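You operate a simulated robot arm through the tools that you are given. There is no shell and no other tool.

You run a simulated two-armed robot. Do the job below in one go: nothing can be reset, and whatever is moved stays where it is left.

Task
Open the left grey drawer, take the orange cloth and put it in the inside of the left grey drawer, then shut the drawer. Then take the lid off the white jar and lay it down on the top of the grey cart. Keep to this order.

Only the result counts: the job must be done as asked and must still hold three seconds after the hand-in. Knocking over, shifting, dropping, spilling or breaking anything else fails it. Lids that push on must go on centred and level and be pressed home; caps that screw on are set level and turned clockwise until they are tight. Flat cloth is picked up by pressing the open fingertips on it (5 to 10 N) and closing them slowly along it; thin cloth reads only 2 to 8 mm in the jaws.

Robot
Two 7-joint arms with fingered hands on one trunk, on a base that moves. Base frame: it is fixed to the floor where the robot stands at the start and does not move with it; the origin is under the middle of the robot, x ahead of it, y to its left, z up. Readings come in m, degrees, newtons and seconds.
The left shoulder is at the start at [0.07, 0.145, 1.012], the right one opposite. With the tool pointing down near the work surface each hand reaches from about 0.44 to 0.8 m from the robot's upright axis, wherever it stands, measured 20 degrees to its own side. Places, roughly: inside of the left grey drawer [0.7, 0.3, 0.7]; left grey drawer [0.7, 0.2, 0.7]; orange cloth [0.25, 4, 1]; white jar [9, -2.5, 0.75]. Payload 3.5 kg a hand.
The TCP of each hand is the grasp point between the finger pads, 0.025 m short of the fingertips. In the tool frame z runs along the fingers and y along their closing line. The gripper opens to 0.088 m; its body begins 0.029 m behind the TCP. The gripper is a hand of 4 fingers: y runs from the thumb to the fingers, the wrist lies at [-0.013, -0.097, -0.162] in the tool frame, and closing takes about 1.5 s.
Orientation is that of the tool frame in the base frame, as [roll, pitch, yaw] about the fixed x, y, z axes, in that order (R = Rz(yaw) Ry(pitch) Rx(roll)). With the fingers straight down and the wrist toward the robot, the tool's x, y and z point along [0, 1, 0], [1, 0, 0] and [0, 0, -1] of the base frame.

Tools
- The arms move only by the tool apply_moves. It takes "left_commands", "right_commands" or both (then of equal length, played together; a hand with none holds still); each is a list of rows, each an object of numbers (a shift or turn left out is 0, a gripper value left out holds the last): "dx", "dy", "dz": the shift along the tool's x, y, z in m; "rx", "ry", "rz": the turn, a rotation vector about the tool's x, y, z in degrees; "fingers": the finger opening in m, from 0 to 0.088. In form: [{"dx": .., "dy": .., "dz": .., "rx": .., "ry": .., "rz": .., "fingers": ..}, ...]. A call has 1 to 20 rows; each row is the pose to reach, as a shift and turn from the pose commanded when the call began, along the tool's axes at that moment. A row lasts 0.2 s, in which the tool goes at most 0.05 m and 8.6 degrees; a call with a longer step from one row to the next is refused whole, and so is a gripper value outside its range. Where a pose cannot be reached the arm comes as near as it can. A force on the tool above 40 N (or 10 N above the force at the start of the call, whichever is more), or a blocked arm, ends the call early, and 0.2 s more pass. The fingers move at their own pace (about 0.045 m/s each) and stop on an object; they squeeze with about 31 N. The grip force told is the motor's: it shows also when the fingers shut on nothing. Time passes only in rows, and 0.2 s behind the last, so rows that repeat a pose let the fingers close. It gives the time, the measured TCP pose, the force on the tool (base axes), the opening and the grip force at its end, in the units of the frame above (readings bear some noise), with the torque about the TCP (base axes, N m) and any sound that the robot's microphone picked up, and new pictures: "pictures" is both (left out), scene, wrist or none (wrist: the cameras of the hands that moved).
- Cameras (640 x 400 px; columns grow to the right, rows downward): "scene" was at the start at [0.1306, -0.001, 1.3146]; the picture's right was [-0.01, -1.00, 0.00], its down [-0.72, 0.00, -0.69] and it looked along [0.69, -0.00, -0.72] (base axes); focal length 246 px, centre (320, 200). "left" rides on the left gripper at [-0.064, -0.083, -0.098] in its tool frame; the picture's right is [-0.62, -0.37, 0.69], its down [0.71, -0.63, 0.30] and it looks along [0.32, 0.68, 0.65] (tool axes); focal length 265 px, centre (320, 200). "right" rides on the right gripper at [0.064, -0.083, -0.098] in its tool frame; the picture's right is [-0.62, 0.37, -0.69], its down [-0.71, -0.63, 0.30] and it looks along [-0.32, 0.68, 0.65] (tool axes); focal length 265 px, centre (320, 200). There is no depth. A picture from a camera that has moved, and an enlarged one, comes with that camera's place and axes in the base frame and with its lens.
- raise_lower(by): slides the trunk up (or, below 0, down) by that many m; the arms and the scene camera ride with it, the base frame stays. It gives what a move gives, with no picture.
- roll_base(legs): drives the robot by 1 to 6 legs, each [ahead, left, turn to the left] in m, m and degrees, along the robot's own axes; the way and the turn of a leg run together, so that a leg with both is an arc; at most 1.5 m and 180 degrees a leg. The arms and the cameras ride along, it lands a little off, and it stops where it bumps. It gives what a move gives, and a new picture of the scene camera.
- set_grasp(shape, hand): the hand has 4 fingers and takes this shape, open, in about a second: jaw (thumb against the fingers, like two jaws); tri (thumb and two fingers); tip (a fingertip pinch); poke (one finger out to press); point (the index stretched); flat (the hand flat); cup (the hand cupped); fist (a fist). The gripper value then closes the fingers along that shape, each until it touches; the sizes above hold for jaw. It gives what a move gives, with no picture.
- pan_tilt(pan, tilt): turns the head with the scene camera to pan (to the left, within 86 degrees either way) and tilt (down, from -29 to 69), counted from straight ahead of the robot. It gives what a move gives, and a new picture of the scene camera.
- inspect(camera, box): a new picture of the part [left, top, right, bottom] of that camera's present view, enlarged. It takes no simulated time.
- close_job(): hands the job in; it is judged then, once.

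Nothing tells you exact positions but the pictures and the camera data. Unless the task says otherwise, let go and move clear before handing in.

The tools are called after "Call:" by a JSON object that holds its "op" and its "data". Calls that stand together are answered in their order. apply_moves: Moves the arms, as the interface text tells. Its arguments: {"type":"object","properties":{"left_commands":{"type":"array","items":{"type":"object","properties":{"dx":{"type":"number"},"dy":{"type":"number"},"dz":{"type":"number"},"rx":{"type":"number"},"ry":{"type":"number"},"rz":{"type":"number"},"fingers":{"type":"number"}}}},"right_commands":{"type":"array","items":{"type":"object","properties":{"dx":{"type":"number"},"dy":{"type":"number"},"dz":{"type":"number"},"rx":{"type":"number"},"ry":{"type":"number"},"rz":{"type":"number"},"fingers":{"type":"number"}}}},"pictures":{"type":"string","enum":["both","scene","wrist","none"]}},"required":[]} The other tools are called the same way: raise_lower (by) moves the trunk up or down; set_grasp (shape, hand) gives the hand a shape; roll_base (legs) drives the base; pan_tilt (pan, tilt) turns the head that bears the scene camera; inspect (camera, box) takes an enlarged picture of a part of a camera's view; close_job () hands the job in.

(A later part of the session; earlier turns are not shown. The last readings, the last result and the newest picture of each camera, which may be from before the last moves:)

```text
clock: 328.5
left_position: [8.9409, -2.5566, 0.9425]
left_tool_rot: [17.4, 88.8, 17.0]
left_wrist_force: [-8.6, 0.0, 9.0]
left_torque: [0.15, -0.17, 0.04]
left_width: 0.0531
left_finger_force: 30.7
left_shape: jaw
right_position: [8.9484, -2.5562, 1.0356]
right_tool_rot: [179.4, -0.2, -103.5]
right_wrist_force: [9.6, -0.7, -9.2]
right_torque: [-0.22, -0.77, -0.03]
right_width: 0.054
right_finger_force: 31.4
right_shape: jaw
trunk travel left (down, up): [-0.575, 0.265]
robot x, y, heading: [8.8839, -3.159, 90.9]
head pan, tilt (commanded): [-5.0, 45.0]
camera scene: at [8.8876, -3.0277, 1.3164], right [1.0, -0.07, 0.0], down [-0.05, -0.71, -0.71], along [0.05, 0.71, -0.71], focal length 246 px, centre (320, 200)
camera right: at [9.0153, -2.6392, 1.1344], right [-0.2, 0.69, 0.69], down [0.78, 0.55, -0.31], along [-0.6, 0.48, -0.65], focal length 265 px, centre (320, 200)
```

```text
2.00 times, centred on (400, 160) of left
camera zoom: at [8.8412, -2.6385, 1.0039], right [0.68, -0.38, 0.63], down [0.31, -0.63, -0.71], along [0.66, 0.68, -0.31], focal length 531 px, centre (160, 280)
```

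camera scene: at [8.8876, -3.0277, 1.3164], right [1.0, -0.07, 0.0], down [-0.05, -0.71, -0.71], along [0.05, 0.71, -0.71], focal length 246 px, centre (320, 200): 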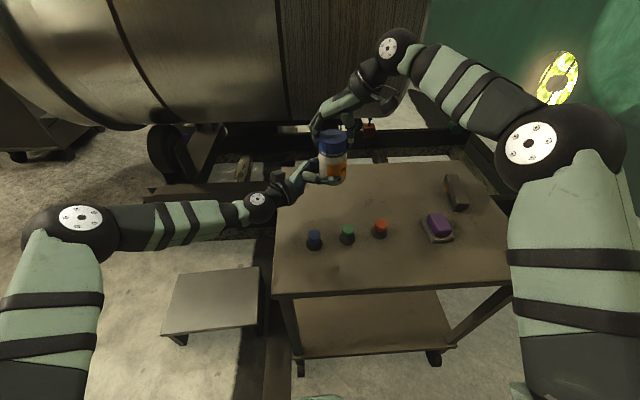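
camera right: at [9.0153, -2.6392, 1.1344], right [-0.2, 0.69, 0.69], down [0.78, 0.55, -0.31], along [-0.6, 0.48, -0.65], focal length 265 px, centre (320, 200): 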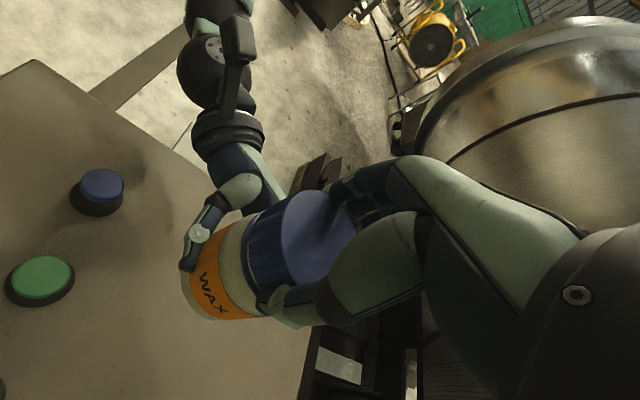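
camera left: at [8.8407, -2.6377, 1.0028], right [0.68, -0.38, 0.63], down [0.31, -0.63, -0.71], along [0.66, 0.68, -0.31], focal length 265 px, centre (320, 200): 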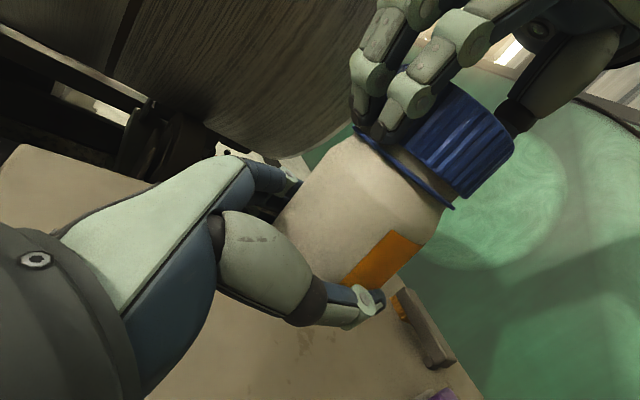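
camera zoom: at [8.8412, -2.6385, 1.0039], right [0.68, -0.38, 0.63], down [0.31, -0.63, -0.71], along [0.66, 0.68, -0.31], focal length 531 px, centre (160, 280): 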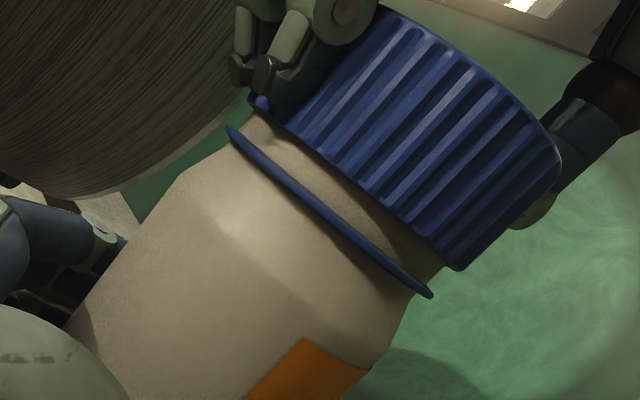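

The cap keeps rising (about 1.2 cm gap). I'll do another regrip cycle: open, lift, turn back.

Call:
{"op": "apply_moves", "data": {"right_commands": [{"fingers": 0.088}, {"fingers": 0.088}, {"fingers": 0.088}, {"fingers": 0.088}, {"fingers": 0.088}, {"dz": -0.025}, {"dz": -0.05, "rz": 6}, {"dz": -0.05, "rz": 14}, {"dz": -0.05, "rz": 22}, {"dz": -0.05, "rz": 30}, {"dz": -0.05, "rz": 38}, {"dz": -0.05, "rz": 46}, {"dz": -0.05, "rz": 54}, {"dz": -0.05, "rz": 62}, {"dz": -0.05, "rz": 70}, {"dz": -0.05, "rz": 78}, {"dz": -0.05, "rz": 86}, {"dz": -0.05, "rz": 94}, {"dz": -0.05, "rz": 100}, {"dz": -0.05, "rz": 100}]}}

Call:
{"op": "inspect", "data": {"camera": "right", "box": [100, 120, 420, 320]}}

Call:
{"op": "inspect", "data": {"camera": "left", "box": [240, 60, 560, 260]}}

```text
clock: 332.7
left_position: [8.9424, -2.5576, 0.942]
left_tool_rot: [23.3, 88.9, 22.9]
left_wrist_force: [0.8, 0.2, -3.7]
left_torque: [0.01, 0.05, -0.03]
left_width: 0.0532
left_finger_force: 30.9
left_shape: jaw
right_position: [8.9489, -2.5572, 1.0873]
right_tool_rot: [-179.7, -0.7, 156.4]
right_wrist_force: [0.3, 0.7, 0.2]
right_torque: [-0.03, 0.02, 0.03]
right_width: 0.088
right_finger_force: 0.0
right_shape: jaw
trunk travel left (down, up): [-0.575, 0.265]
robot x, y, heading: [8.8796, -3.1635, 90.9]
head pan, tilt (commanded): [-5.0, 45.0]
camera scene: at [8.888, -3.0275, 1.3163], right [1.0, -0.07, 0.0], down [-0.05, -0.71, -0.71], along [0.05, 0.7, -0.71], focal length 246 px, centre (320, 200)
camera right: at [8.8575, -2.6079, 1.1867], right [0.72, 0.09, 0.68], down [0.4, -0.86, -0.31], along [0.56, 0.5, -0.66], focal length 265 px, centre (320, 200)
```

scene: 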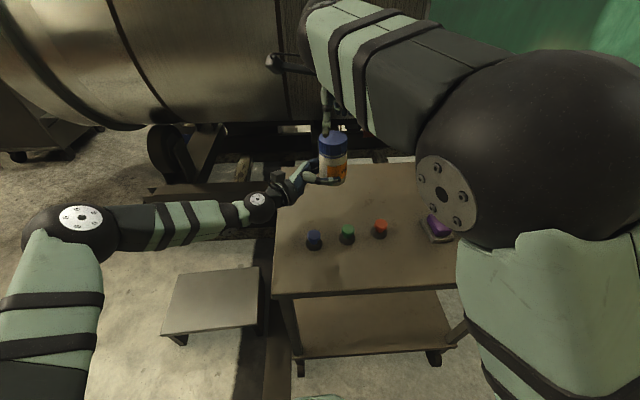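
right: 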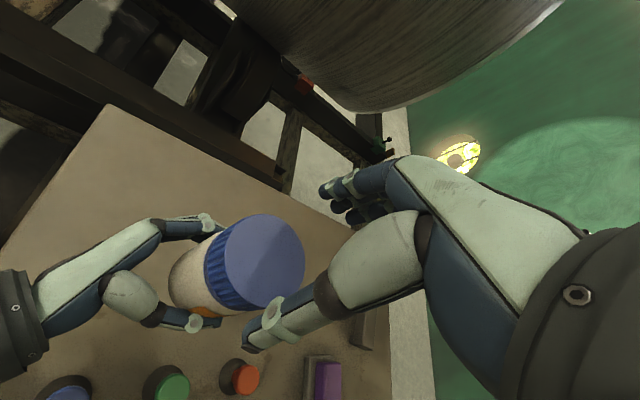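

```text
2.00 times, centred on (260, 220) of right
camera zoom: at [8.8575, -2.6079, 1.1867], right [0.72, 0.09, 0.68], down [0.4, -0.86, -0.31], along [0.56, 0.5, -0.66], focal length 531 px, centre (440, 160)
```

zoom: 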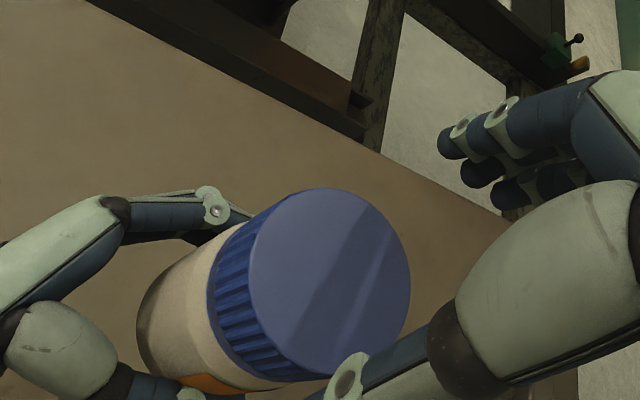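

```text
2.00 times, centred on (400, 160) of left
camera zoom: at [8.8416, -2.6384, 1.0031], right [0.68, -0.38, 0.63], down [0.31, -0.63, -0.71], along [0.66, 0.68, -0.31], focal length 531 px, centre (160, 280)
```

zoom: 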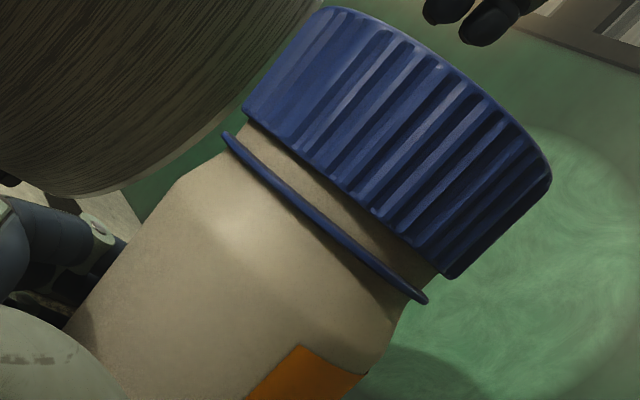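

Call:
{"op": "apply_moves", "data": {"right_commands": [{"dz": 0.02}, {"dz": 0.04}, {"dz": 0.053}, {"dz": 0.053, "fingers": 0.06}, {"dz": 0.053, "fingers": 0.04}, {"dz": 0.053, "fingers": 0.02}, {"dz": 0.053, "fingers": 0.02}, {"dz": 0.053, "fingers": 0.02}, {"dz": 0.053, "fingers": 0.02}], "pictures": "none"}}

Call:
{"op": "apply_moves", "data": {"right_commands": [{"rz": -6, "dz": -0.0003}, {"rz": -13, "dz": -0.0005}, {"rz": -20, "dz": -0.0008}, {"rz": -27, "dz": -0.001}, {"rz": -34, "dz": -0.0013}, {"rz": -41, "dz": -0.0016}, {"rz": -48, "dz": -0.0019}, {"rz": -55, "dz": -0.0022}, {"rz": -62, "dz": -0.0025}, {"rz": -69, "dz": -0.0028}, {"rz": -76, "dz": -0.003}, {"rz": -83, "dz": -0.0033}, {"rz": -90, "dz": -0.0036}, {"rz": -97, "dz": -0.004}, {"rz": -97, "dz": -0.004}]}}

Call:
{"op": "inspect", "data": {"camera": "left", "box": [240, 60, 560, 260]}}

```text
clock: 334.7
left_position: [8.9415, -2.5558, 0.9407]
left_tool_rot: [20.5, 88.9, 20.1]
left_wrist_force: [-0.3, 1.6, -3.6]
left_torque: [-0.06, 0.02, 0.04]
left_width: 0.0536
left_finger_force: 30.6
left_shape: jaw
right_position: [8.9485, -2.5567, 1.0331]
right_tool_rot: [-179.7, -0.6, 156.4]
right_wrist_force: [-0.4, -0.8, -0.9]
right_torque: [-0.06, -0.02, 0.0]
right_width: 0.0548
right_finger_force: 30.9
right_shape: jaw
trunk travel left (down, up): [-0.575, 0.265]
robot x, y, heading: [8.8838, -3.162, 91.1]
head pan, tilt (commanded): [-5.0, 45.0]
```

```text
clock: 337.9
left_position: [8.9422, -2.5567, 0.941]
left_tool_rot: [17.1, 88.8, 16.7]
left_wrist_force: [-0.7, -0.5, -3.9]
left_torque: [0.02, -0.02, -0.02]
left_width: 0.0533
left_finger_force: 30.8
left_shape: jaw
right_position: [8.948, -2.5557, 1.0361]
right_tool_rot: [179.3, -0.1, -106.5]
right_wrist_force: [0.1, 0.2, 0.1]
right_torque: [0.01, -0.01, 0.01]
right_width: 0.0547
right_finger_force: 31.3
right_shape: jaw
trunk travel left (down, up): [-0.575, 0.265]
robot x, y, heading: [8.8851, -3.1587, 91.1]
head pan, tilt (commanded): [-5.0, 45.0]
camera scene: at [8.8875, -3.0279, 1.3164], right [1.0, -0.07, 0.0], down [-0.05, -0.71, -0.71], along [0.05, 0.71, -0.71], focal length 246 px, centre (320, 200)
camera right: at [9.0112, -2.6424, 1.1358], right [-0.17, 0.7, 0.7], down [0.8, 0.51, -0.31], along [-0.57, 0.51, -0.65], focal length 265 px, centre (320, 200)
```

scene: 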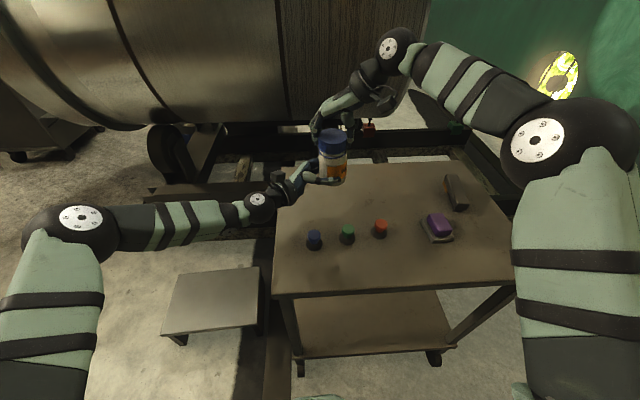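
right: 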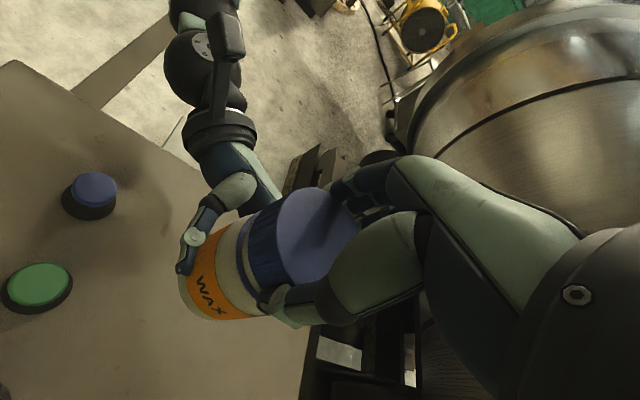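

```text
2.00 times, centred on (400, 160) of left
camera zoom: at [8.8413, -2.6387, 1.0033], right [0.68, -0.38, 0.63], down [0.31, -0.63, -0.71], along [0.66, 0.68, -0.31], focal length 531 px, centre (160, 280)
```

zoom: 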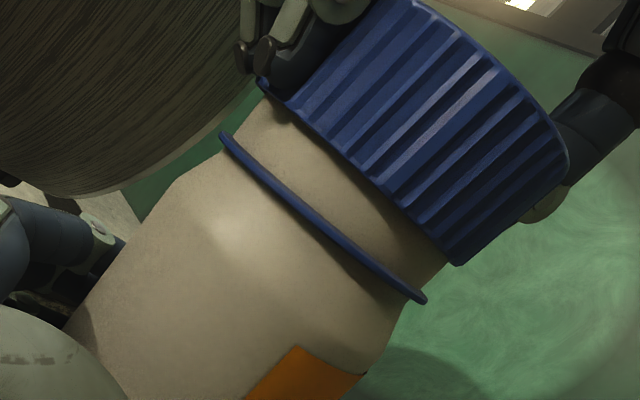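

The right hand now feels no load at all — the cap seems free of its thread. I'll lift it straight up.

Call:
{"op": "apply_moves", "data": {"right_commands": [{"dz": -0.005}, {"dz": -0.012}, {"dz": -0.025}, {"dz": -0.04}, {"dz": -0.06}, {"dz": -0.08}, {"dz": -0.08}]}}

Call:
{"op": "inspect", "data": {"camera": "scene", "box": [260, 60, 420, 210]}}

```text
clock: 339.5
left_position: [8.9415, -2.5557, 0.941]
left_tool_rot: [13.6, 89.0, 13.2]
left_wrist_force: [-0.1, -0.2, -3.8]
left_torque: [-0.01, 0.0, 0.0]
left_width: 0.0531
left_finger_force: 30.5
left_shape: jaw
right_position: [8.9481, -2.5576, 1.117]
right_tool_rot: [179.3, -0.1, -106.5]
right_wrist_force: [0.2, -0.7, -0.5]
right_torque: [-0.02, 0.01, 0.01]
right_width: 0.0542
right_finger_force: 31.1
right_shape: jaw
trunk travel left (down, up): [-0.575, 0.265]
robot x, y, heading: [8.8829, -3.1586, 90.8]
head pan, tilt (commanded): [-5.0, 45.0]
camera scene: at [8.8879, -3.0273, 1.3163], right [1.0, -0.07, 0.0], down [-0.05, -0.71, -0.71], along [0.05, 0.7, -0.71], focal length 246 px, centre (320, 200)
camera right: at [9.0117, -2.6429, 1.2155], right [-0.17, 0.7, 0.69], down [0.8, 0.5, -0.31], along [-0.57, 0.51, -0.65], focal length 265 px, centre (320, 200)
```

scene: 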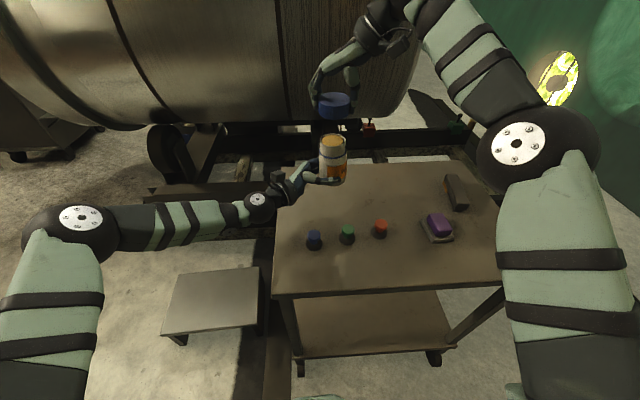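
right: 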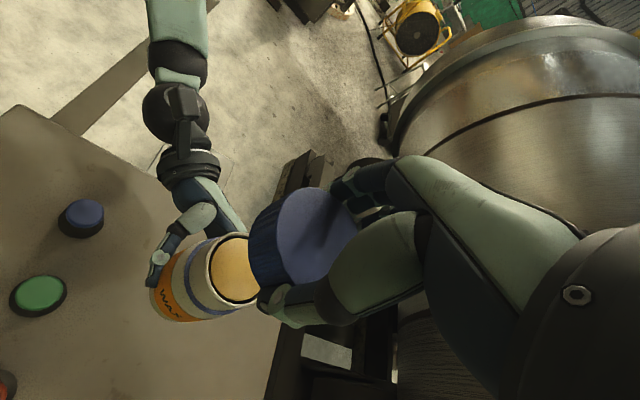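

```text
2.67 times, centred on (340, 135) of scene
camera zoom: at [8.8879, -3.0273, 1.3163], right [1.0, -0.07, 0.0], down [-0.05, -0.71, -0.71], along [0.05, 0.7, -0.71], focal length 657 px, centre (267, 373)
```

zoom: 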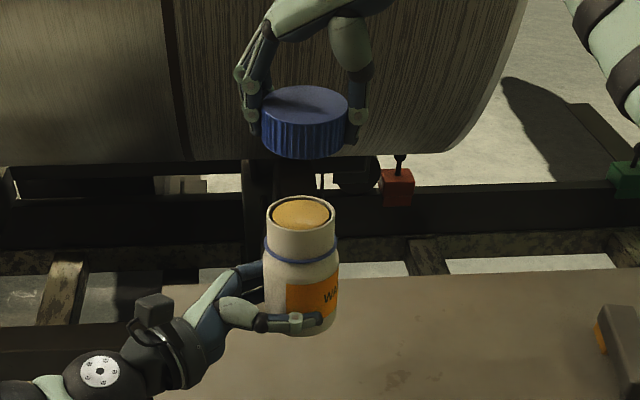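

The lid is off and the jar is open in the left hand. I'll carry the lid to the free area of the cart around (9.15, -2.48), straightening the right hand on the way.

Call:
{"op": "apply_moves", "data": {"right_commands": [{"dx": -0.012, "dy": -0.015, "rz": 7}, {"dx": -0.026, "dy": -0.032, "rz": 14}, {"dx": -0.041, "dy": -0.05, "rz": 21}, {"dx": -0.056, "dy": -0.068, "rz": 28}, {"dx": -0.071, "dy": -0.087, "rz": 35}, {"dx": -0.086, "dy": -0.106, "rz": 42}, {"dx": -0.101, "dy": -0.125, "rz": 49}, {"dx": -0.116, "dy": -0.143, "rz": 56}, {"dx": -0.131, "dy": -0.161, "rz": 63}, {"dx": -0.1446, "dy": -0.1783, "rz": 70}, {"dx": -0.1446, "dy": -0.1783, "rz": 73}, {"dx": -0.1446, "dy": -0.1783, "rz": 73}]}}

Call:
{"op": "inspect", "data": {"camera": "scene", "box": [300, 100, 500, 260]}}

```text
clock: 342.1
left_position: [8.9426, -2.5566, 0.9423]
left_tool_rot: [15.0, 88.9, 14.6]
left_wrist_force: [0.1, -0.4, -4.3]
left_torque: [-0.03, 0.04, 0.0]
left_width: 0.053
left_finger_force: 30.9
left_shape: jaw
right_position: [9.1627, -2.4669, 1.1161]
right_tool_rot: [-179.9, -0.7, -179.8]
right_wrist_force: [0.5, -0.4, -0.1]
right_torque: [0.01, -0.01, -0.03]
right_width: 0.0542
right_finger_force: 31.4
right_shape: jaw
trunk travel left (down, up): [-0.575, 0.265]
robot x, y, heading: [8.8815, -3.16, 91.1]
head pan, tilt (commanded): [-5.0, 45.0]
camera scene: at [8.888, -3.027, 1.3163], right [1.0, -0.07, 0.0], down [-0.05, -0.71, -0.71], along [0.05, 0.7, -0.71], focal length 246 px, centre (320, 200)
camera right: at [9.0996, -2.5518, 1.2149], right [0.63, 0.37, 0.69], down [0.71, -0.63, -0.31], along [0.31, 0.69, -0.66], focal length 265 px, centre (320, 200)
```

scene: 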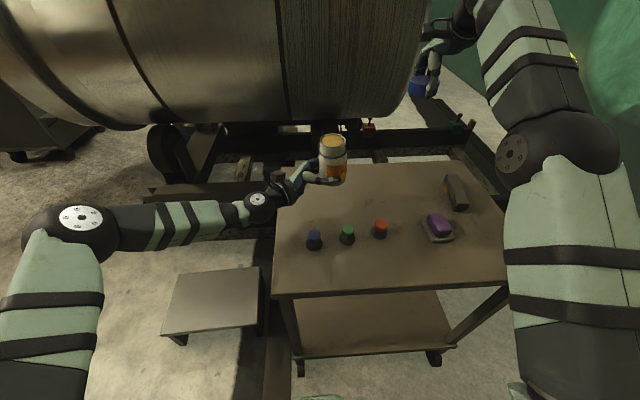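
right: 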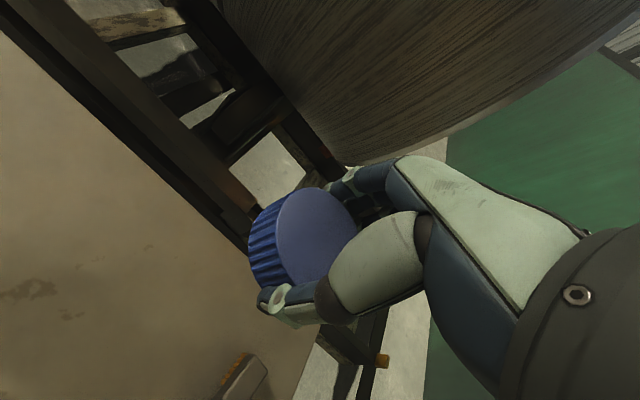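

```text
2.50 times, centred on (400, 180) of scene
camera zoom: at [8.888, -3.027, 1.3163], right [1.0, -0.07, 0.0], down [-0.05, -0.71, -0.71], along [0.05, 0.7, -0.71], focal length 616 px, centre (120, 250)
```

zoom: 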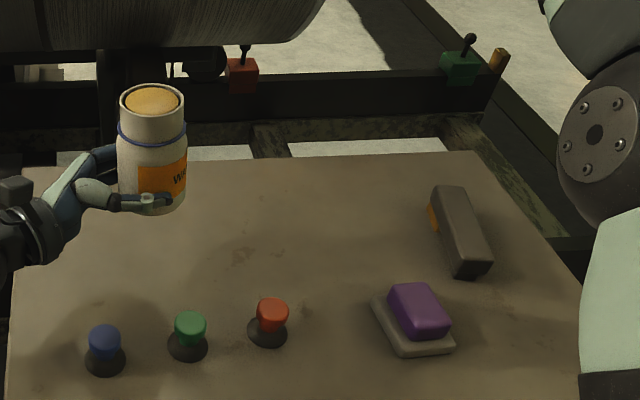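

Call:
{"op": "apply_moves", "data": {"right_commands": [{"dz": 0.03}, {"dz": 0.06}, {"dz": 0.09}, {"dz": 0.12}, {"dz": 0.15}, {"dz": 0.18}, {"dz": 0.21}, {"dz": 0.24}, {"dz": 0.26}, {"dz": 0.27}, {"dz": 0.27}]}}

Call:
{"op": "inspect", "data": {"camera": "scene", "box": [320, 130, 480, 230]}}

```text
clock: 344.5
left_position: [8.9422, -2.5563, 0.9422]
left_tool_rot: [17.1, 88.9, 16.8]
left_wrist_force: [-1.2, -0.7, -2.9]
left_torque: [0.02, 0.0, 0.0]
left_width: 0.0532
left_finger_force: 31.1
left_shape: jaw
right_position: [9.1591, -2.4677, 0.8439]
right_tool_rot: [180.0, -0.7, -179.6]
right_wrist_force: [0.4, 0.1, -0.4]
right_torque: [0.0, -0.03, 0.0]
right_width: 0.0543
right_finger_force: 31.2
right_shape: jaw
trunk travel left (down, up): [-0.575, 0.265]
robot x, y, heading: [8.8845, -3.161, 91.1]
head pan, tilt (commanded): [-5.0, 45.0]
camera scene: at [8.8877, -3.0275, 1.3163], right [1.0, -0.07, 0.0], down [-0.05, -0.71, -0.71], along [0.05, 0.7, -0.71], focal length 246 px, centre (320, 200)
camera right: at [9.0962, -2.553, 0.9432], right [0.63, 0.37, 0.69], down [0.71, -0.63, -0.31], along [0.31, 0.69, -0.66], focal length 265 px, centre (320, 200)
```

scene: 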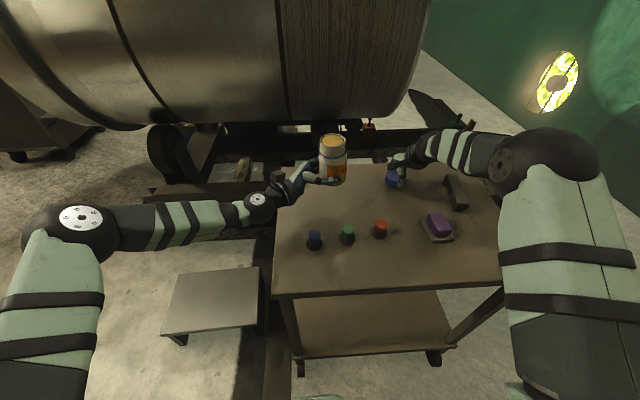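
right: 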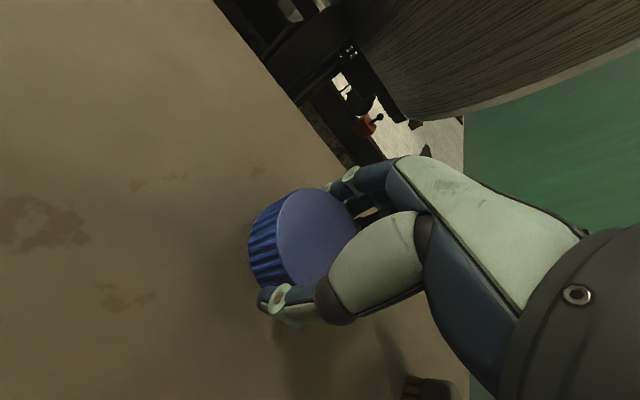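

```text
4.00 times, centred on (400, 180) of scene
camera zoom: at [8.8877, -3.0275, 1.3163], right [1.0, -0.07, 0.0], down [-0.05, -0.71, -0.71], along [0.05, 0.7, -0.71], focal length 985 px, centre (0, 280)
```

zoom: 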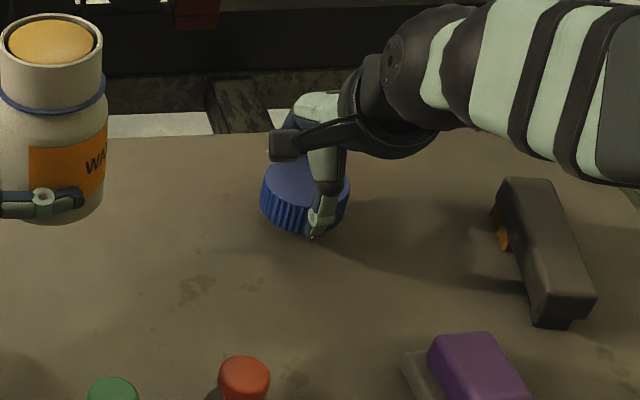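

Call:
{"op": "apply_moves", "data": {"right_commands": [{"dz": 0.004}, {"dz": 0.008}, {"dz": 0.012}, {"dz": 0.012}], "pictures": "none"}}

Call:
{"op": "apply_moves", "data": {"right_commands": [{"dz": 0.002}, {"dz": 0.004}, {"dz": 0.004}]}}

Call:
{"op": "inspect", "data": {"camera": "scene", "box": [340, 140, 460, 215]}}

```text
clock: 345.5
left_position: [8.9412, -2.5565, 0.9413]
left_tool_rot: [18.7, 89.0, 18.3]
left_wrist_force: [-0.7, -0.1, -3.7]
left_torque: [0.01, 0.02, 0.0]
left_width: 0.053
left_finger_force: 31.0
left_shape: jaw
right_position: [9.1572, -2.4686, 0.8313]
right_tool_rot: [-179.9, -0.7, -179.6]
right_wrist_force: [0.2, -1.0, -0.8]
right_torque: [0.0, 0.0, -0.04]
right_width: 0.0541
right_finger_force: 31.3
right_shape: jaw
trunk travel left (down, up): [-0.575, 0.265]
robot x, y, heading: [8.8817, -3.1573, 91.0]
head pan, tilt (commanded): [-5.0, 45.0]
```

```text
clock: 346.3
left_position: [8.9418, -2.5556, 0.9423]
left_tool_rot: [18.9, 89.0, 18.5]
left_wrist_force: [-0.2, -0.1, -2.7]
left_torque: [0.02, 0.02, 0.0]
left_width: 0.0529
left_finger_force: 30.8
left_shape: jaw
right_position: [9.1573, -2.4687, 0.8274]
right_tool_rot: [-180.0, -0.8, -179.6]
right_wrist_force: [-1.4, -0.1, -0.5]
right_torque: [0.0, -0.01, -0.03]
right_width: 0.054
right_finger_force: 31.0
right_shape: jaw
trunk travel left (down, up): [-0.575, 0.265]
robot x, y, heading: [8.8835, -3.1576, 91.3]
head pan, tilt (commanded): [-5.0, 45.0]
camera scene: at [8.8877, -3.0274, 1.3163], right [1.0, -0.07, 0.0], down [-0.05, -0.71, -0.71], along [0.05, 0.7, -0.71], focal length 246 px, centre (320, 200)
camera right: at [9.0954, -2.553, 0.9273], right [0.63, 0.37, 0.69], down [0.71, -0.63, -0.31], along [0.31, 0.69, -0.66], focal length 265 px, centre (320, 200)
```

scene: 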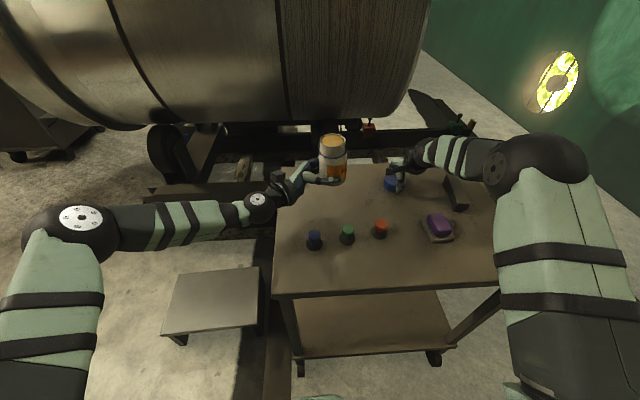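
right: 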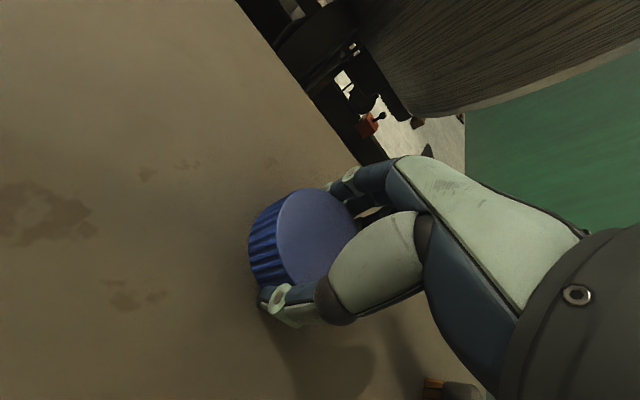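

```text
5.33 times, centred on (400, 178) of scene
camera zoom: at [8.8877, -3.0274, 1.3163], right [1.0, -0.07, 0.0], down [-0.05, -0.71, -0.71], along [0.05, 0.7, -0.71], focal length 1314 px, centre (-107, 320)
```

zoom: 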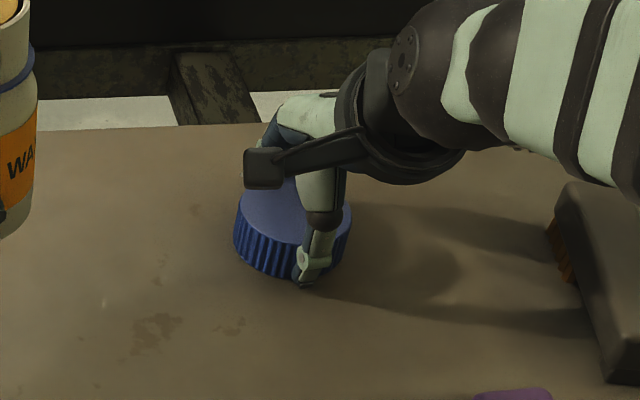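

Call:
{"op": "apply_moves", "data": {"right_commands": [{"dz": 0.001}, {"dz": 0.002}, {"dz": 0.003}, {"dz": 0.004}], "pictures": "none"}}

Call:
{"op": "apply_moves", "data": {"right_commands": [{"dz": 0.001}, {"dz": 0.002}, {"dz": 0.003}], "pictures": "none"}}

```text
clock: 347.3
left_position: [8.9411, -2.5567, 0.9429]
left_tool_rot: [12.8, 89.0, 12.4]
left_wrist_force: [-0.1, 0.7, -3.0]
left_torque: [-0.03, 0.07, -0.01]
left_width: 0.0534
left_finger_force: 31.0
left_shape: jaw
right_position: [9.1579, -2.4689, 0.8259]
right_tool_rot: [179.8, -0.7, -179.6]
right_wrist_force: [0.1, 0.9, 5.2]
right_torque: [0.1, -0.03, 0.02]
right_width: 0.0541
right_finger_force: 31.0
right_shape: jaw
trunk travel left (down, up): [-0.575, 0.265]
robot x, y, heading: [8.8805, -3.1603, 91.0]
head pan, tilt (commanded): [-5.0, 45.0]
```

```text
clock: 348.1
left_position: [8.9415, -2.5576, 0.9427]
left_tool_rot: [31.0, 88.9, 30.6]
left_wrist_force: [1.8, -0.4, -3.3]
left_torque: [-0.01, 0.02, 0.02]
left_width: 0.0531
left_finger_force: 31.1
left_shape: jaw
right_position: [9.1569, -2.4692, 0.8253]
right_tool_rot: [179.5, -0.6, -179.8]
right_wrist_force: [4.0, 3.4, 18.9]
right_torque: [-0.26, -0.05, -0.04]
right_width: 0.0542
right_finger_force: 31.6
right_shape: jaw
trunk travel left (down, up): [-0.575, 0.265]
robot x, y, heading: [8.8847, -3.1603, 91.0]
head pan, tilt (commanded): [-5.0, 45.0]
```

The lid is on the cart (firm upward force). I'll ease off and open the fingers, then lift away.

Call:
{"op": "apply_moves", "data": {"right_commands": [{"dz": -0.003}, {"dz": -0.006}, {"dz": -0.006, "fingers": 0.065}, {"dz": -0.006, "fingers": 0.075}, {"dz": -0.006, "fingers": 0.088}, {"dz": -0.006, "fingers": 0.088}, {"dz": -0.006, "fingers": 0.088}, {"dz": -0.006, "fingers": 0.088}]}}

Call:
{"op": "inspect", "data": {"camera": "scene", "box": [340, 140, 460, 215]}}

```text
clock: 349.9
left_position: [8.9421, -2.5561, 0.9414]
left_tool_rot: [17.2, 88.9, 16.8]
left_wrist_force: [-0.4, 0.3, -3.3]
left_torque: [-0.01, 0.04, 0.0]
left_width: 0.053
left_finger_force: 31.6
left_shape: jaw
right_position: [9.1581, -2.4688, 0.8265]
right_tool_rot: [180.0, -0.8, -179.6]
right_wrist_force: [-0.5, -0.7, 0.7]
right_torque: [-0.02, 0.05, -0.02]
right_width: 0.0877
right_finger_force: 0.0
right_shape: jaw
trunk travel left (down, up): [-0.575, 0.265]
robot x, y, heading: [8.883, -3.1612, 91.1]
head pan, tilt (commanded): [-5.0, 45.0]
camera scene: at [8.8877, -3.0274, 1.3163], right [1.0, -0.07, 0.0], down [-0.05, -0.71, -0.71], along [0.05, 0.7, -0.71], focal length 246 px, centre (320, 200)
camera right: at [9.0947, -2.5535, 0.9267], right [0.63, 0.37, 0.69], down [0.71, -0.63, -0.31], along [0.31, 0.69, -0.66], focal length 265 px, centre (320, 200)
```

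scene: 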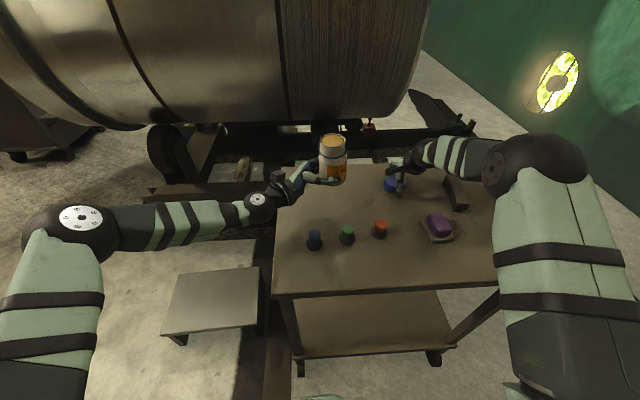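
right: 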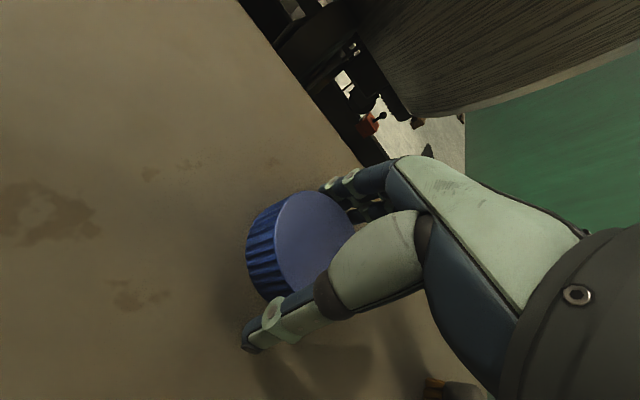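

```text
5.33 times, centred on (400, 178) of scene
camera zoom: at [8.8877, -3.0274, 1.3163], right [1.0, -0.07, 0.0], down [-0.05, -0.71, -0.71], along [0.05, 0.7, -0.71], focal length 1314 px, centre (-107, 320)
```

zoom: 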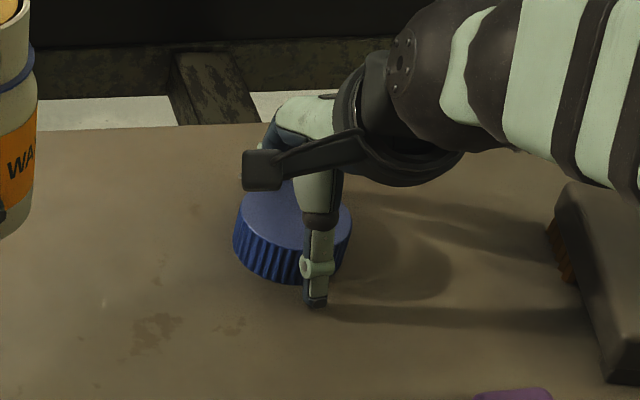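

The lid lies flat on the cart. I'll lift the right hand clear.

Call:
{"op": "apply_moves", "data": {"right_commands": [{"dz": -0.015}, {"dz": -0.035}, {"dz": -0.065}, {"dz": -0.1}, {"dz": -0.14}, {"dz": -0.18}, {"dz": -0.22}, {"dz": -0.26}, {"dz": -0.29}, {"dz": -0.29}]}}

Call:
{"op": "inspect", "data": {"camera": "scene", "box": [280, 110, 480, 260]}}

```text
clock: 352.1
left_position: [8.9421, -2.5574, 0.9415]
left_tool_rot: [22.8, 88.8, 22.4]
left_wrist_force: [0.2, 0.1, -3.9]
left_torque: [0.0, 0.01, 0.01]
left_width: 0.0532
left_finger_force: 30.3
left_shape: jaw
right_position: [9.1602, -2.4704, 1.1198]
right_tool_rot: [-180.0, -0.7, -179.6]
right_wrist_force: [0.0, 1.1, 0.4]
right_torque: [-0.01, 0.0, 0.02]
right_width: 0.0878
right_finger_force: 0.1
right_shape: jaw
trunk travel left (down, up): [-0.575, 0.265]
robot x, y, heading: [8.8845, -3.1589, 91.2]
head pan, tilt (commanded): [-5.0, 45.0]
camera scene: at [8.8877, -3.0276, 1.3163], right [1.0, -0.07, 0.0], down [-0.05, -0.71, -0.71], along [0.05, 0.7, -0.71], focal length 246 px, centre (320, 200)
camera right: at [9.0979, -2.5547, 1.2192], right [0.63, 0.37, 0.69], down [0.71, -0.63, -0.31], along [0.31, 0.69, -0.66], focal length 265 px, centre (320, 200)
```

scene: 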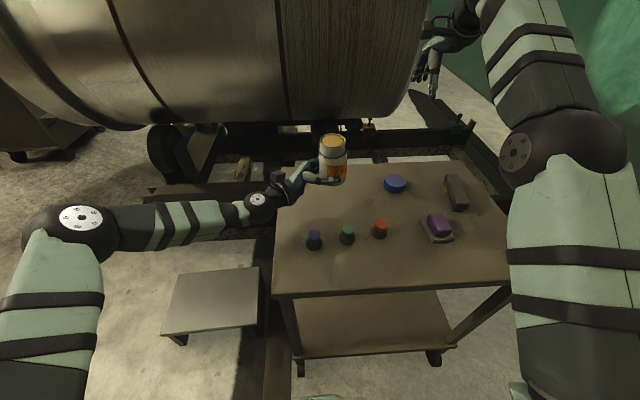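
right: 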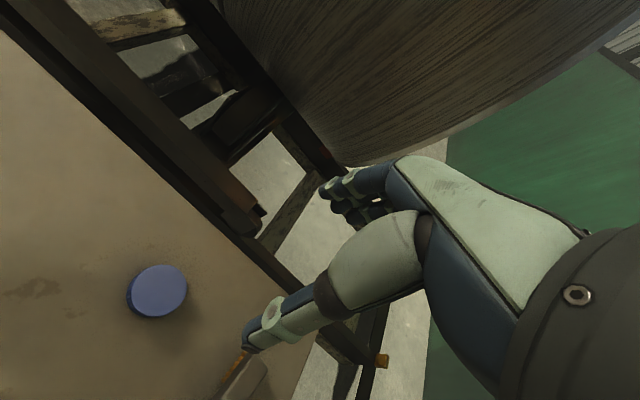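

```text
2.67 times, centred on (380, 185) of scene
camera zoom: at [8.8877, -3.0276, 1.3163], right [1.0, -0.07, 0.0], down [-0.05, -0.71, -0.71], along [0.05, 0.7, -0.71], focal length 657 px, centre (160, 240)
```

zoom: 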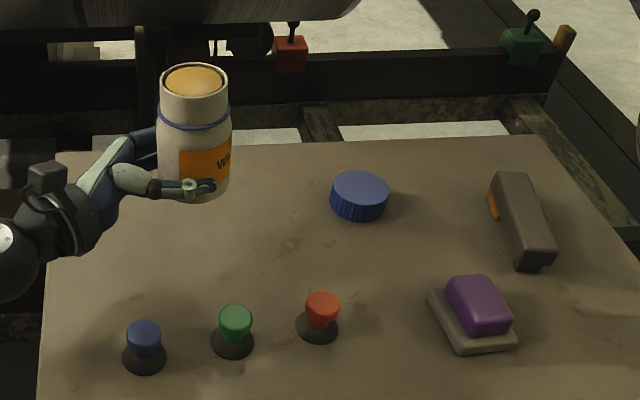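

The lid lies flat and free. Now I'll bring the right hand above the open jar to take it by its neck.

Call:
{"op": "apply_moves", "data": {"right_commands": [{"dx": 0.03, "dy": -0.012}, {"dx": 0.065, "dy": -0.027}, {"dx": 0.1, "dy": -0.042}, {"dx": 0.135, "dy": -0.056}, {"dx": 0.165, "dy": -0.068}, {"dx": 0.19, "dy": -0.078}, {"dx": 0.2076, "dy": -0.0855}, {"dx": 0.2076, "dy": -0.0855}]}}

Call:
{"op": "inspect", "data": {"camera": "right", "box": [100, 140, 420, 340]}}

Call:
{"op": "inspect", "data": {"camera": "left", "box": [240, 40, 560, 240]}}

```text
clock: 353.9
left_position: [8.9417, -2.5565, 0.941]
left_tool_rot: [19.1, 89.0, 18.7]
left_wrist_force: [-0.1, 0.4, -3.3]
left_torque: [0.02, -0.01, 0.03]
left_width: 0.0529
left_finger_force: 31.1
left_shape: jaw
right_position: [8.955, -2.5556, 1.1194]
right_tool_rot: [180.0, -0.7, -179.7]
right_wrist_force: [-0.5, 0.1, -0.3]
right_torque: [0.0, 0.01, 0.02]
right_width: 0.0875
right_finger_force: 0.1
right_shape: jaw
trunk travel left (down, up): [-0.575, 0.265]
robot x, y, heading: [8.8815, -3.1596, 91.1]
head pan, tilt (commanded): [-5.0, 45.0]
camera scene: at [8.8881, -3.0272, 1.3163], right [1.0, -0.07, 0.0], down [-0.05, -0.71, -0.71], along [0.05, 0.7, -0.71], focal length 246 px, centre (320, 200)
camera right: at [8.8924, -2.641, 1.2195], right [0.63, 0.37, 0.69], down [0.71, -0.63, -0.31], along [0.31, 0.69, -0.66], focal length 265 px, centre (320, 200)
```

scene: 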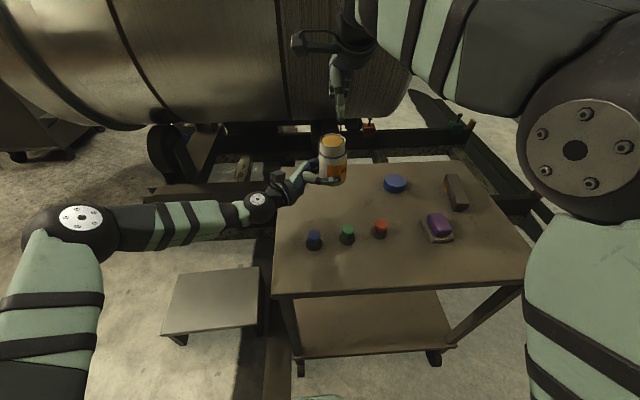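
right: 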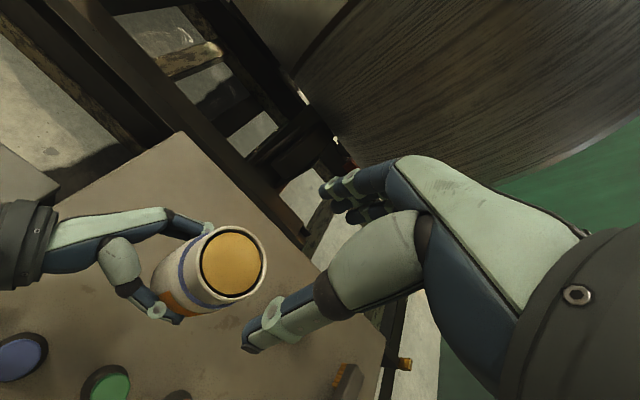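

```text
2.00 times, centred on (260, 240) of right
camera zoom: at [8.8924, -2.641, 1.2195], right [0.63, 0.37, 0.69], down [0.71, -0.63, -0.31], along [0.31, 0.69, -0.66], focal length 531 px, centre (440, 120)
```

zoom: 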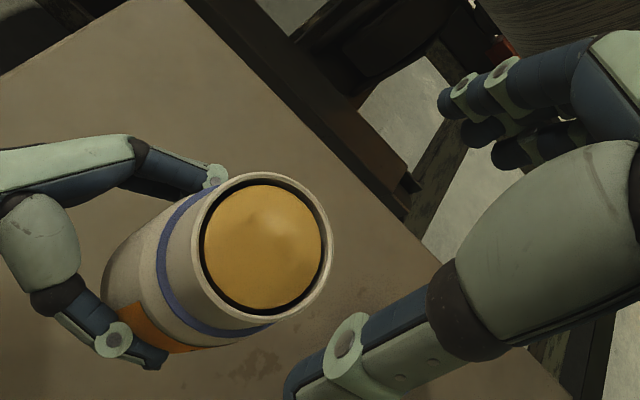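

```text
2.00 times, centred on (400, 140) of left
camera zoom: at [8.8418, -2.6381, 1.0029], right [0.68, -0.38, 0.63], down [0.31, -0.63, -0.71], along [0.66, 0.68, -0.31], focal length 531 px, centre (160, 320)
```

zoom: 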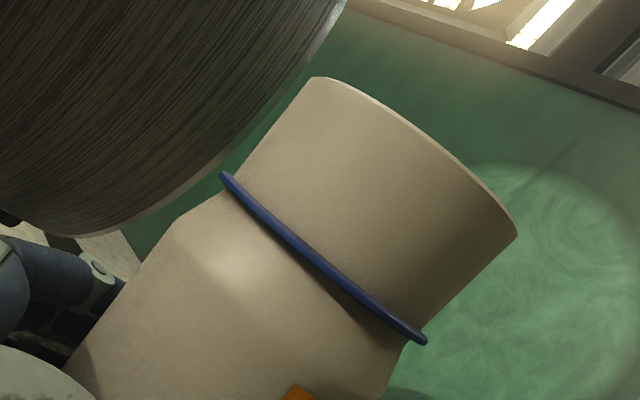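

The neck is centred under the hand to within a few millimetres. I'll lower and grip the neck just above the blue ring.

Call:
{"op": "apply_moves", "data": {"right_commands": [{"dx": 0.004, "dy": 0.001, "dz": 0.025}, {"dx": 0.004, "dy": 0.001, "dz": 0.05}, {"dx": 0.004, "dy": 0.001, "dz": 0.07}, {"dx": 0.004, "dy": 0.001, "dz": 0.085}, {"dx": 0.004, "dy": 0.001, "dz": 0.095}, {"dx": 0.004, "dy": 0.001, "dz": 0.095}]}}

Call:
{"op": "inspect", "data": {"camera": "left", "box": [240, 40, 560, 240]}}

```text
clock: 355.3
left_position: [8.9417, -2.5561, 0.9416]
left_tool_rot: [22.4, 88.9, 21.9]
left_wrist_force: [0.7, 0.4, -4.4]
left_torque: [0.02, 0.01, 0.01]
left_width: 0.0532
left_finger_force: 30.9
left_shape: jaw
right_position: [8.9489, -2.5545, 1.0225]
right_tool_rot: [-179.9, -0.8, -179.6]
right_wrist_force: [-1.0, 0.0, 0.2]
right_torque: [-0.03, 0.01, -0.04]
right_width: 0.0878
right_finger_force: 0.2
right_shape: jaw
trunk travel left (down, up): [-0.575, 0.265]
robot x, y, heading: [8.8831, -3.1577, 91.0]
head pan, tilt (commanded): [-5.0, 45.0]
camera scene: at [8.8876, -3.0275, 1.3163], right [1.0, -0.07, 0.0], down [-0.05, -0.71, -0.71], along [0.05, 0.7, -0.71], focal length 246 px, centre (320, 200)
camera right: at [8.886, -2.6391, 1.1238], right [0.63, 0.37, 0.69], down [0.71, -0.63, -0.31], along [0.31, 0.69, -0.66], focal length 265 px, centre (320, 200)
```

scene: 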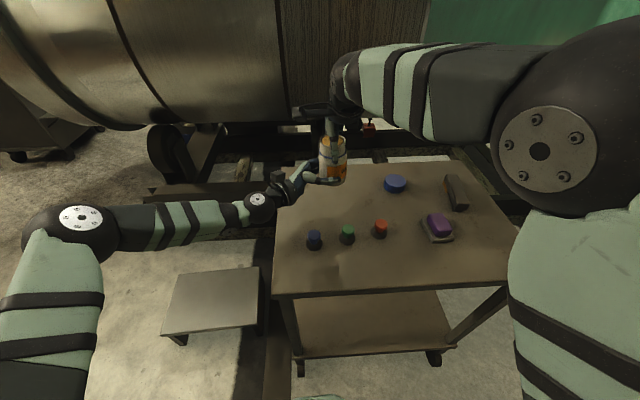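
right: 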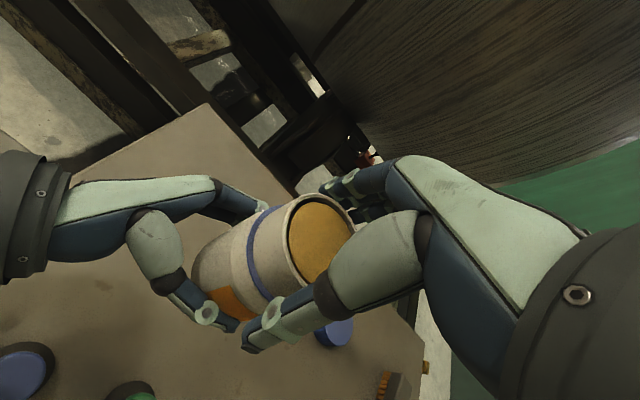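

```text
2.00 times, centred on (400, 140) of left
camera zoom: at [8.8414, -2.6384, 1.0031], right [0.68, -0.38, 0.63], down [0.31, -0.63, -0.71], along [0.66, 0.68, -0.31], focal length 531 px, centre (160, 320)
```

zoom: 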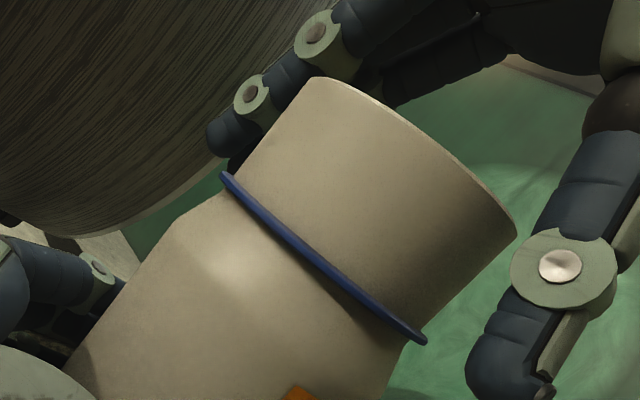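

Fingers are well placed either side of the neck. I'll close the right hand on it.

Call:
{"op": "apply_moves", "data": {"right_commands": [{"fingers": 0.07}, {"fingers": 0.055}, {"fingers": 0.04}, {"fingers": 0.025}, {"fingers": 0.015}, {"fingers": 0.015}, {"fingers": 0.015}, {"fingers": 0.015}]}}

Call:
{"op": "inspect", "data": {"camera": "left", "box": [240, 40, 560, 240]}}

```text
clock: 357.1
left_position: [8.9416, -2.5549, 0.9407]
left_tool_rot: [18.4, 88.9, 18.1]
left_wrist_force: [-0.6, 3.8, -2.2]
left_torque: [-0.07, 0.0, 0.01]
left_width: 0.0531
left_finger_force: 31.0
left_shape: jaw
right_position: [8.9487, -2.5536, 1.0245]
right_tool_rot: [-179.9, -0.8, -179.6]
right_wrist_force: [-0.5, -3.3, -1.1]
right_torque: [-0.13, -0.02, 0.03]
right_width: 0.0479
right_finger_force: 30.9
right_shape: jaw
trunk travel left (down, up): [-0.575, 0.265]
robot x, y, heading: [8.8815, -3.1587, 91.1]
head pan, tilt (commanded): [-5.0, 45.0]
camera scene: at [8.8876, -3.0274, 1.3163], right [1.0, -0.07, 0.0], down [-0.05, -0.71, -0.71], along [0.05, 0.7, -0.71], focal length 246 px, centre (320, 200)
camera right: at [8.8861, -2.639, 1.1238], right [0.63, 0.37, 0.69], down [0.71, -0.63, -0.31], along [0.31, 0.69, -0.66], focal length 265 px, centre (320, 200)
```

scene: 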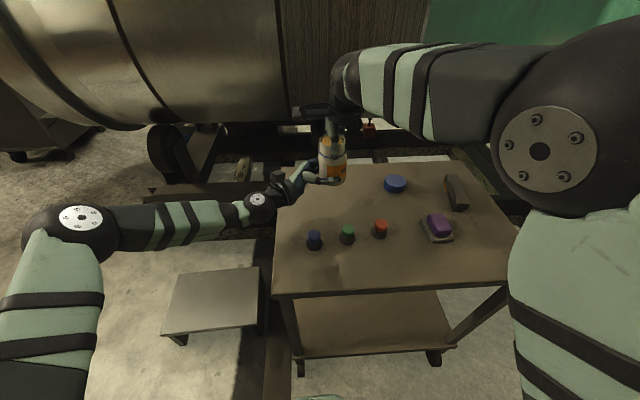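
right: 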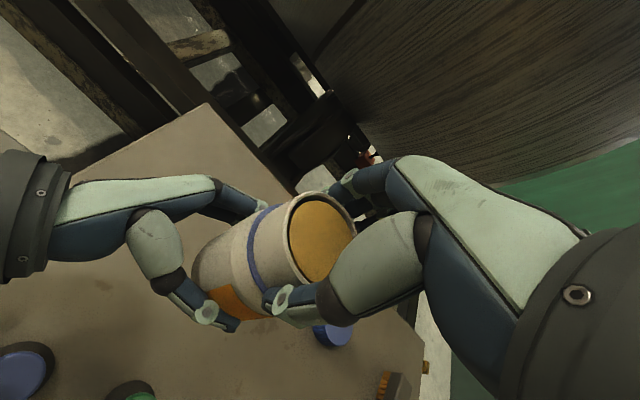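

```text
2.00 times, centred on (400, 140) of left
camera zoom: at [8.8413, -2.6383, 1.0031], right [0.68, -0.38, 0.63], down [0.31, -0.63, -0.71], along [0.66, 0.68, -0.31], focal length 531 px, centre (160, 320)
```

zoom: 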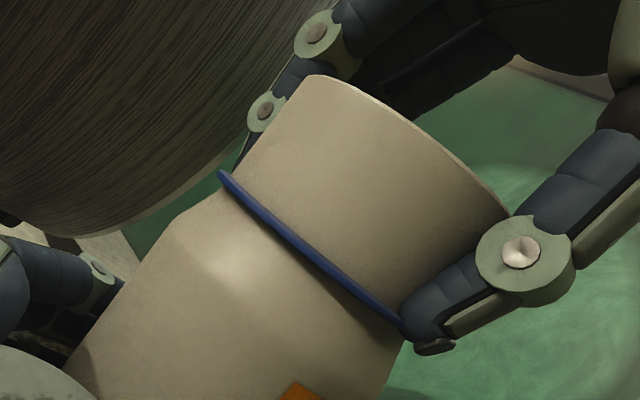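

The right hand has the neck firmly. I'll release with the left hand and pull it straight back.

Call:
{"op": "apply_moves", "data": {"left_commands": [{"fingers": 0.088}, {"fingers": 0.088}, {"fingers": 0.088}, {"fingers": 0.088}, {"fingers": 0.088}, {"fingers": 0.088}, {"dz": -0.015}, {"dz": -0.04}, {"dz": -0.07}, {"dz": -0.1}, {"dz": -0.13}, {"dz": -0.16}, {"dz": -0.18}, {"dz": -0.18}]}}

```text
clock: 360.1
left_position: [8.7615, -2.5553, 0.9385]
left_tool_rot: [24.9, 89.0, 24.5]
left_wrist_force: [0.2, 0.0, 0.4]
left_torque: [-0.02, 0.03, 0.05]
left_width: 0.0877
left_finger_force: 0.0
left_shape: jaw
right_position: [8.9488, -2.5546, 1.0238]
right_tool_rot: [-180.0, -0.7, -179.6]
right_wrist_force: [-0.3, 0.4, 0.0]
right_torque: [0.0, 0.0, -0.02]
right_width: 0.0478
right_finger_force: 31.0
right_shape: jaw
trunk travel left (down, up): [-0.575, 0.265]
robot x, y, heading: [8.8838, -3.1582, 90.9]
head pan, tilt (commanded): [-5.0, 45.0]
camera scene: at [8.8879, -3.0274, 1.3163], right [1.0, -0.07, 0.0], down [-0.05, -0.71, -0.71], along [0.05, 0.7, -0.71], focal length 246 px, centre (320, 200)
camera left: at [8.6611, -2.6369, 1.0], right [0.68, -0.38, 0.63], down [0.31, -0.63, -0.71], along [0.66, 0.68, -0.31], focal length 265 px, centre (320, 200)
```

scene: 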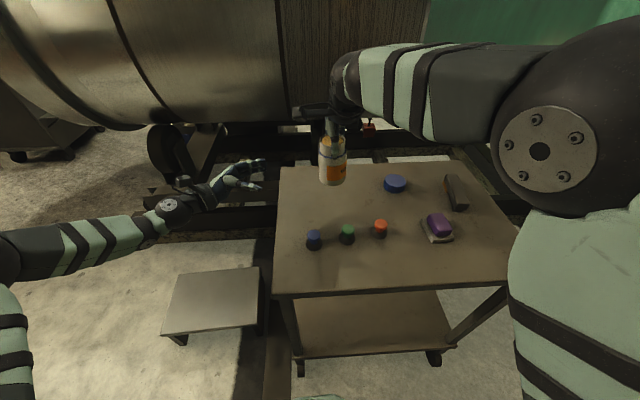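
left: 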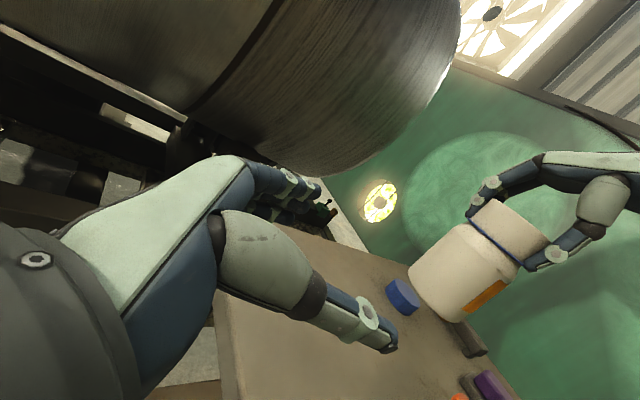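

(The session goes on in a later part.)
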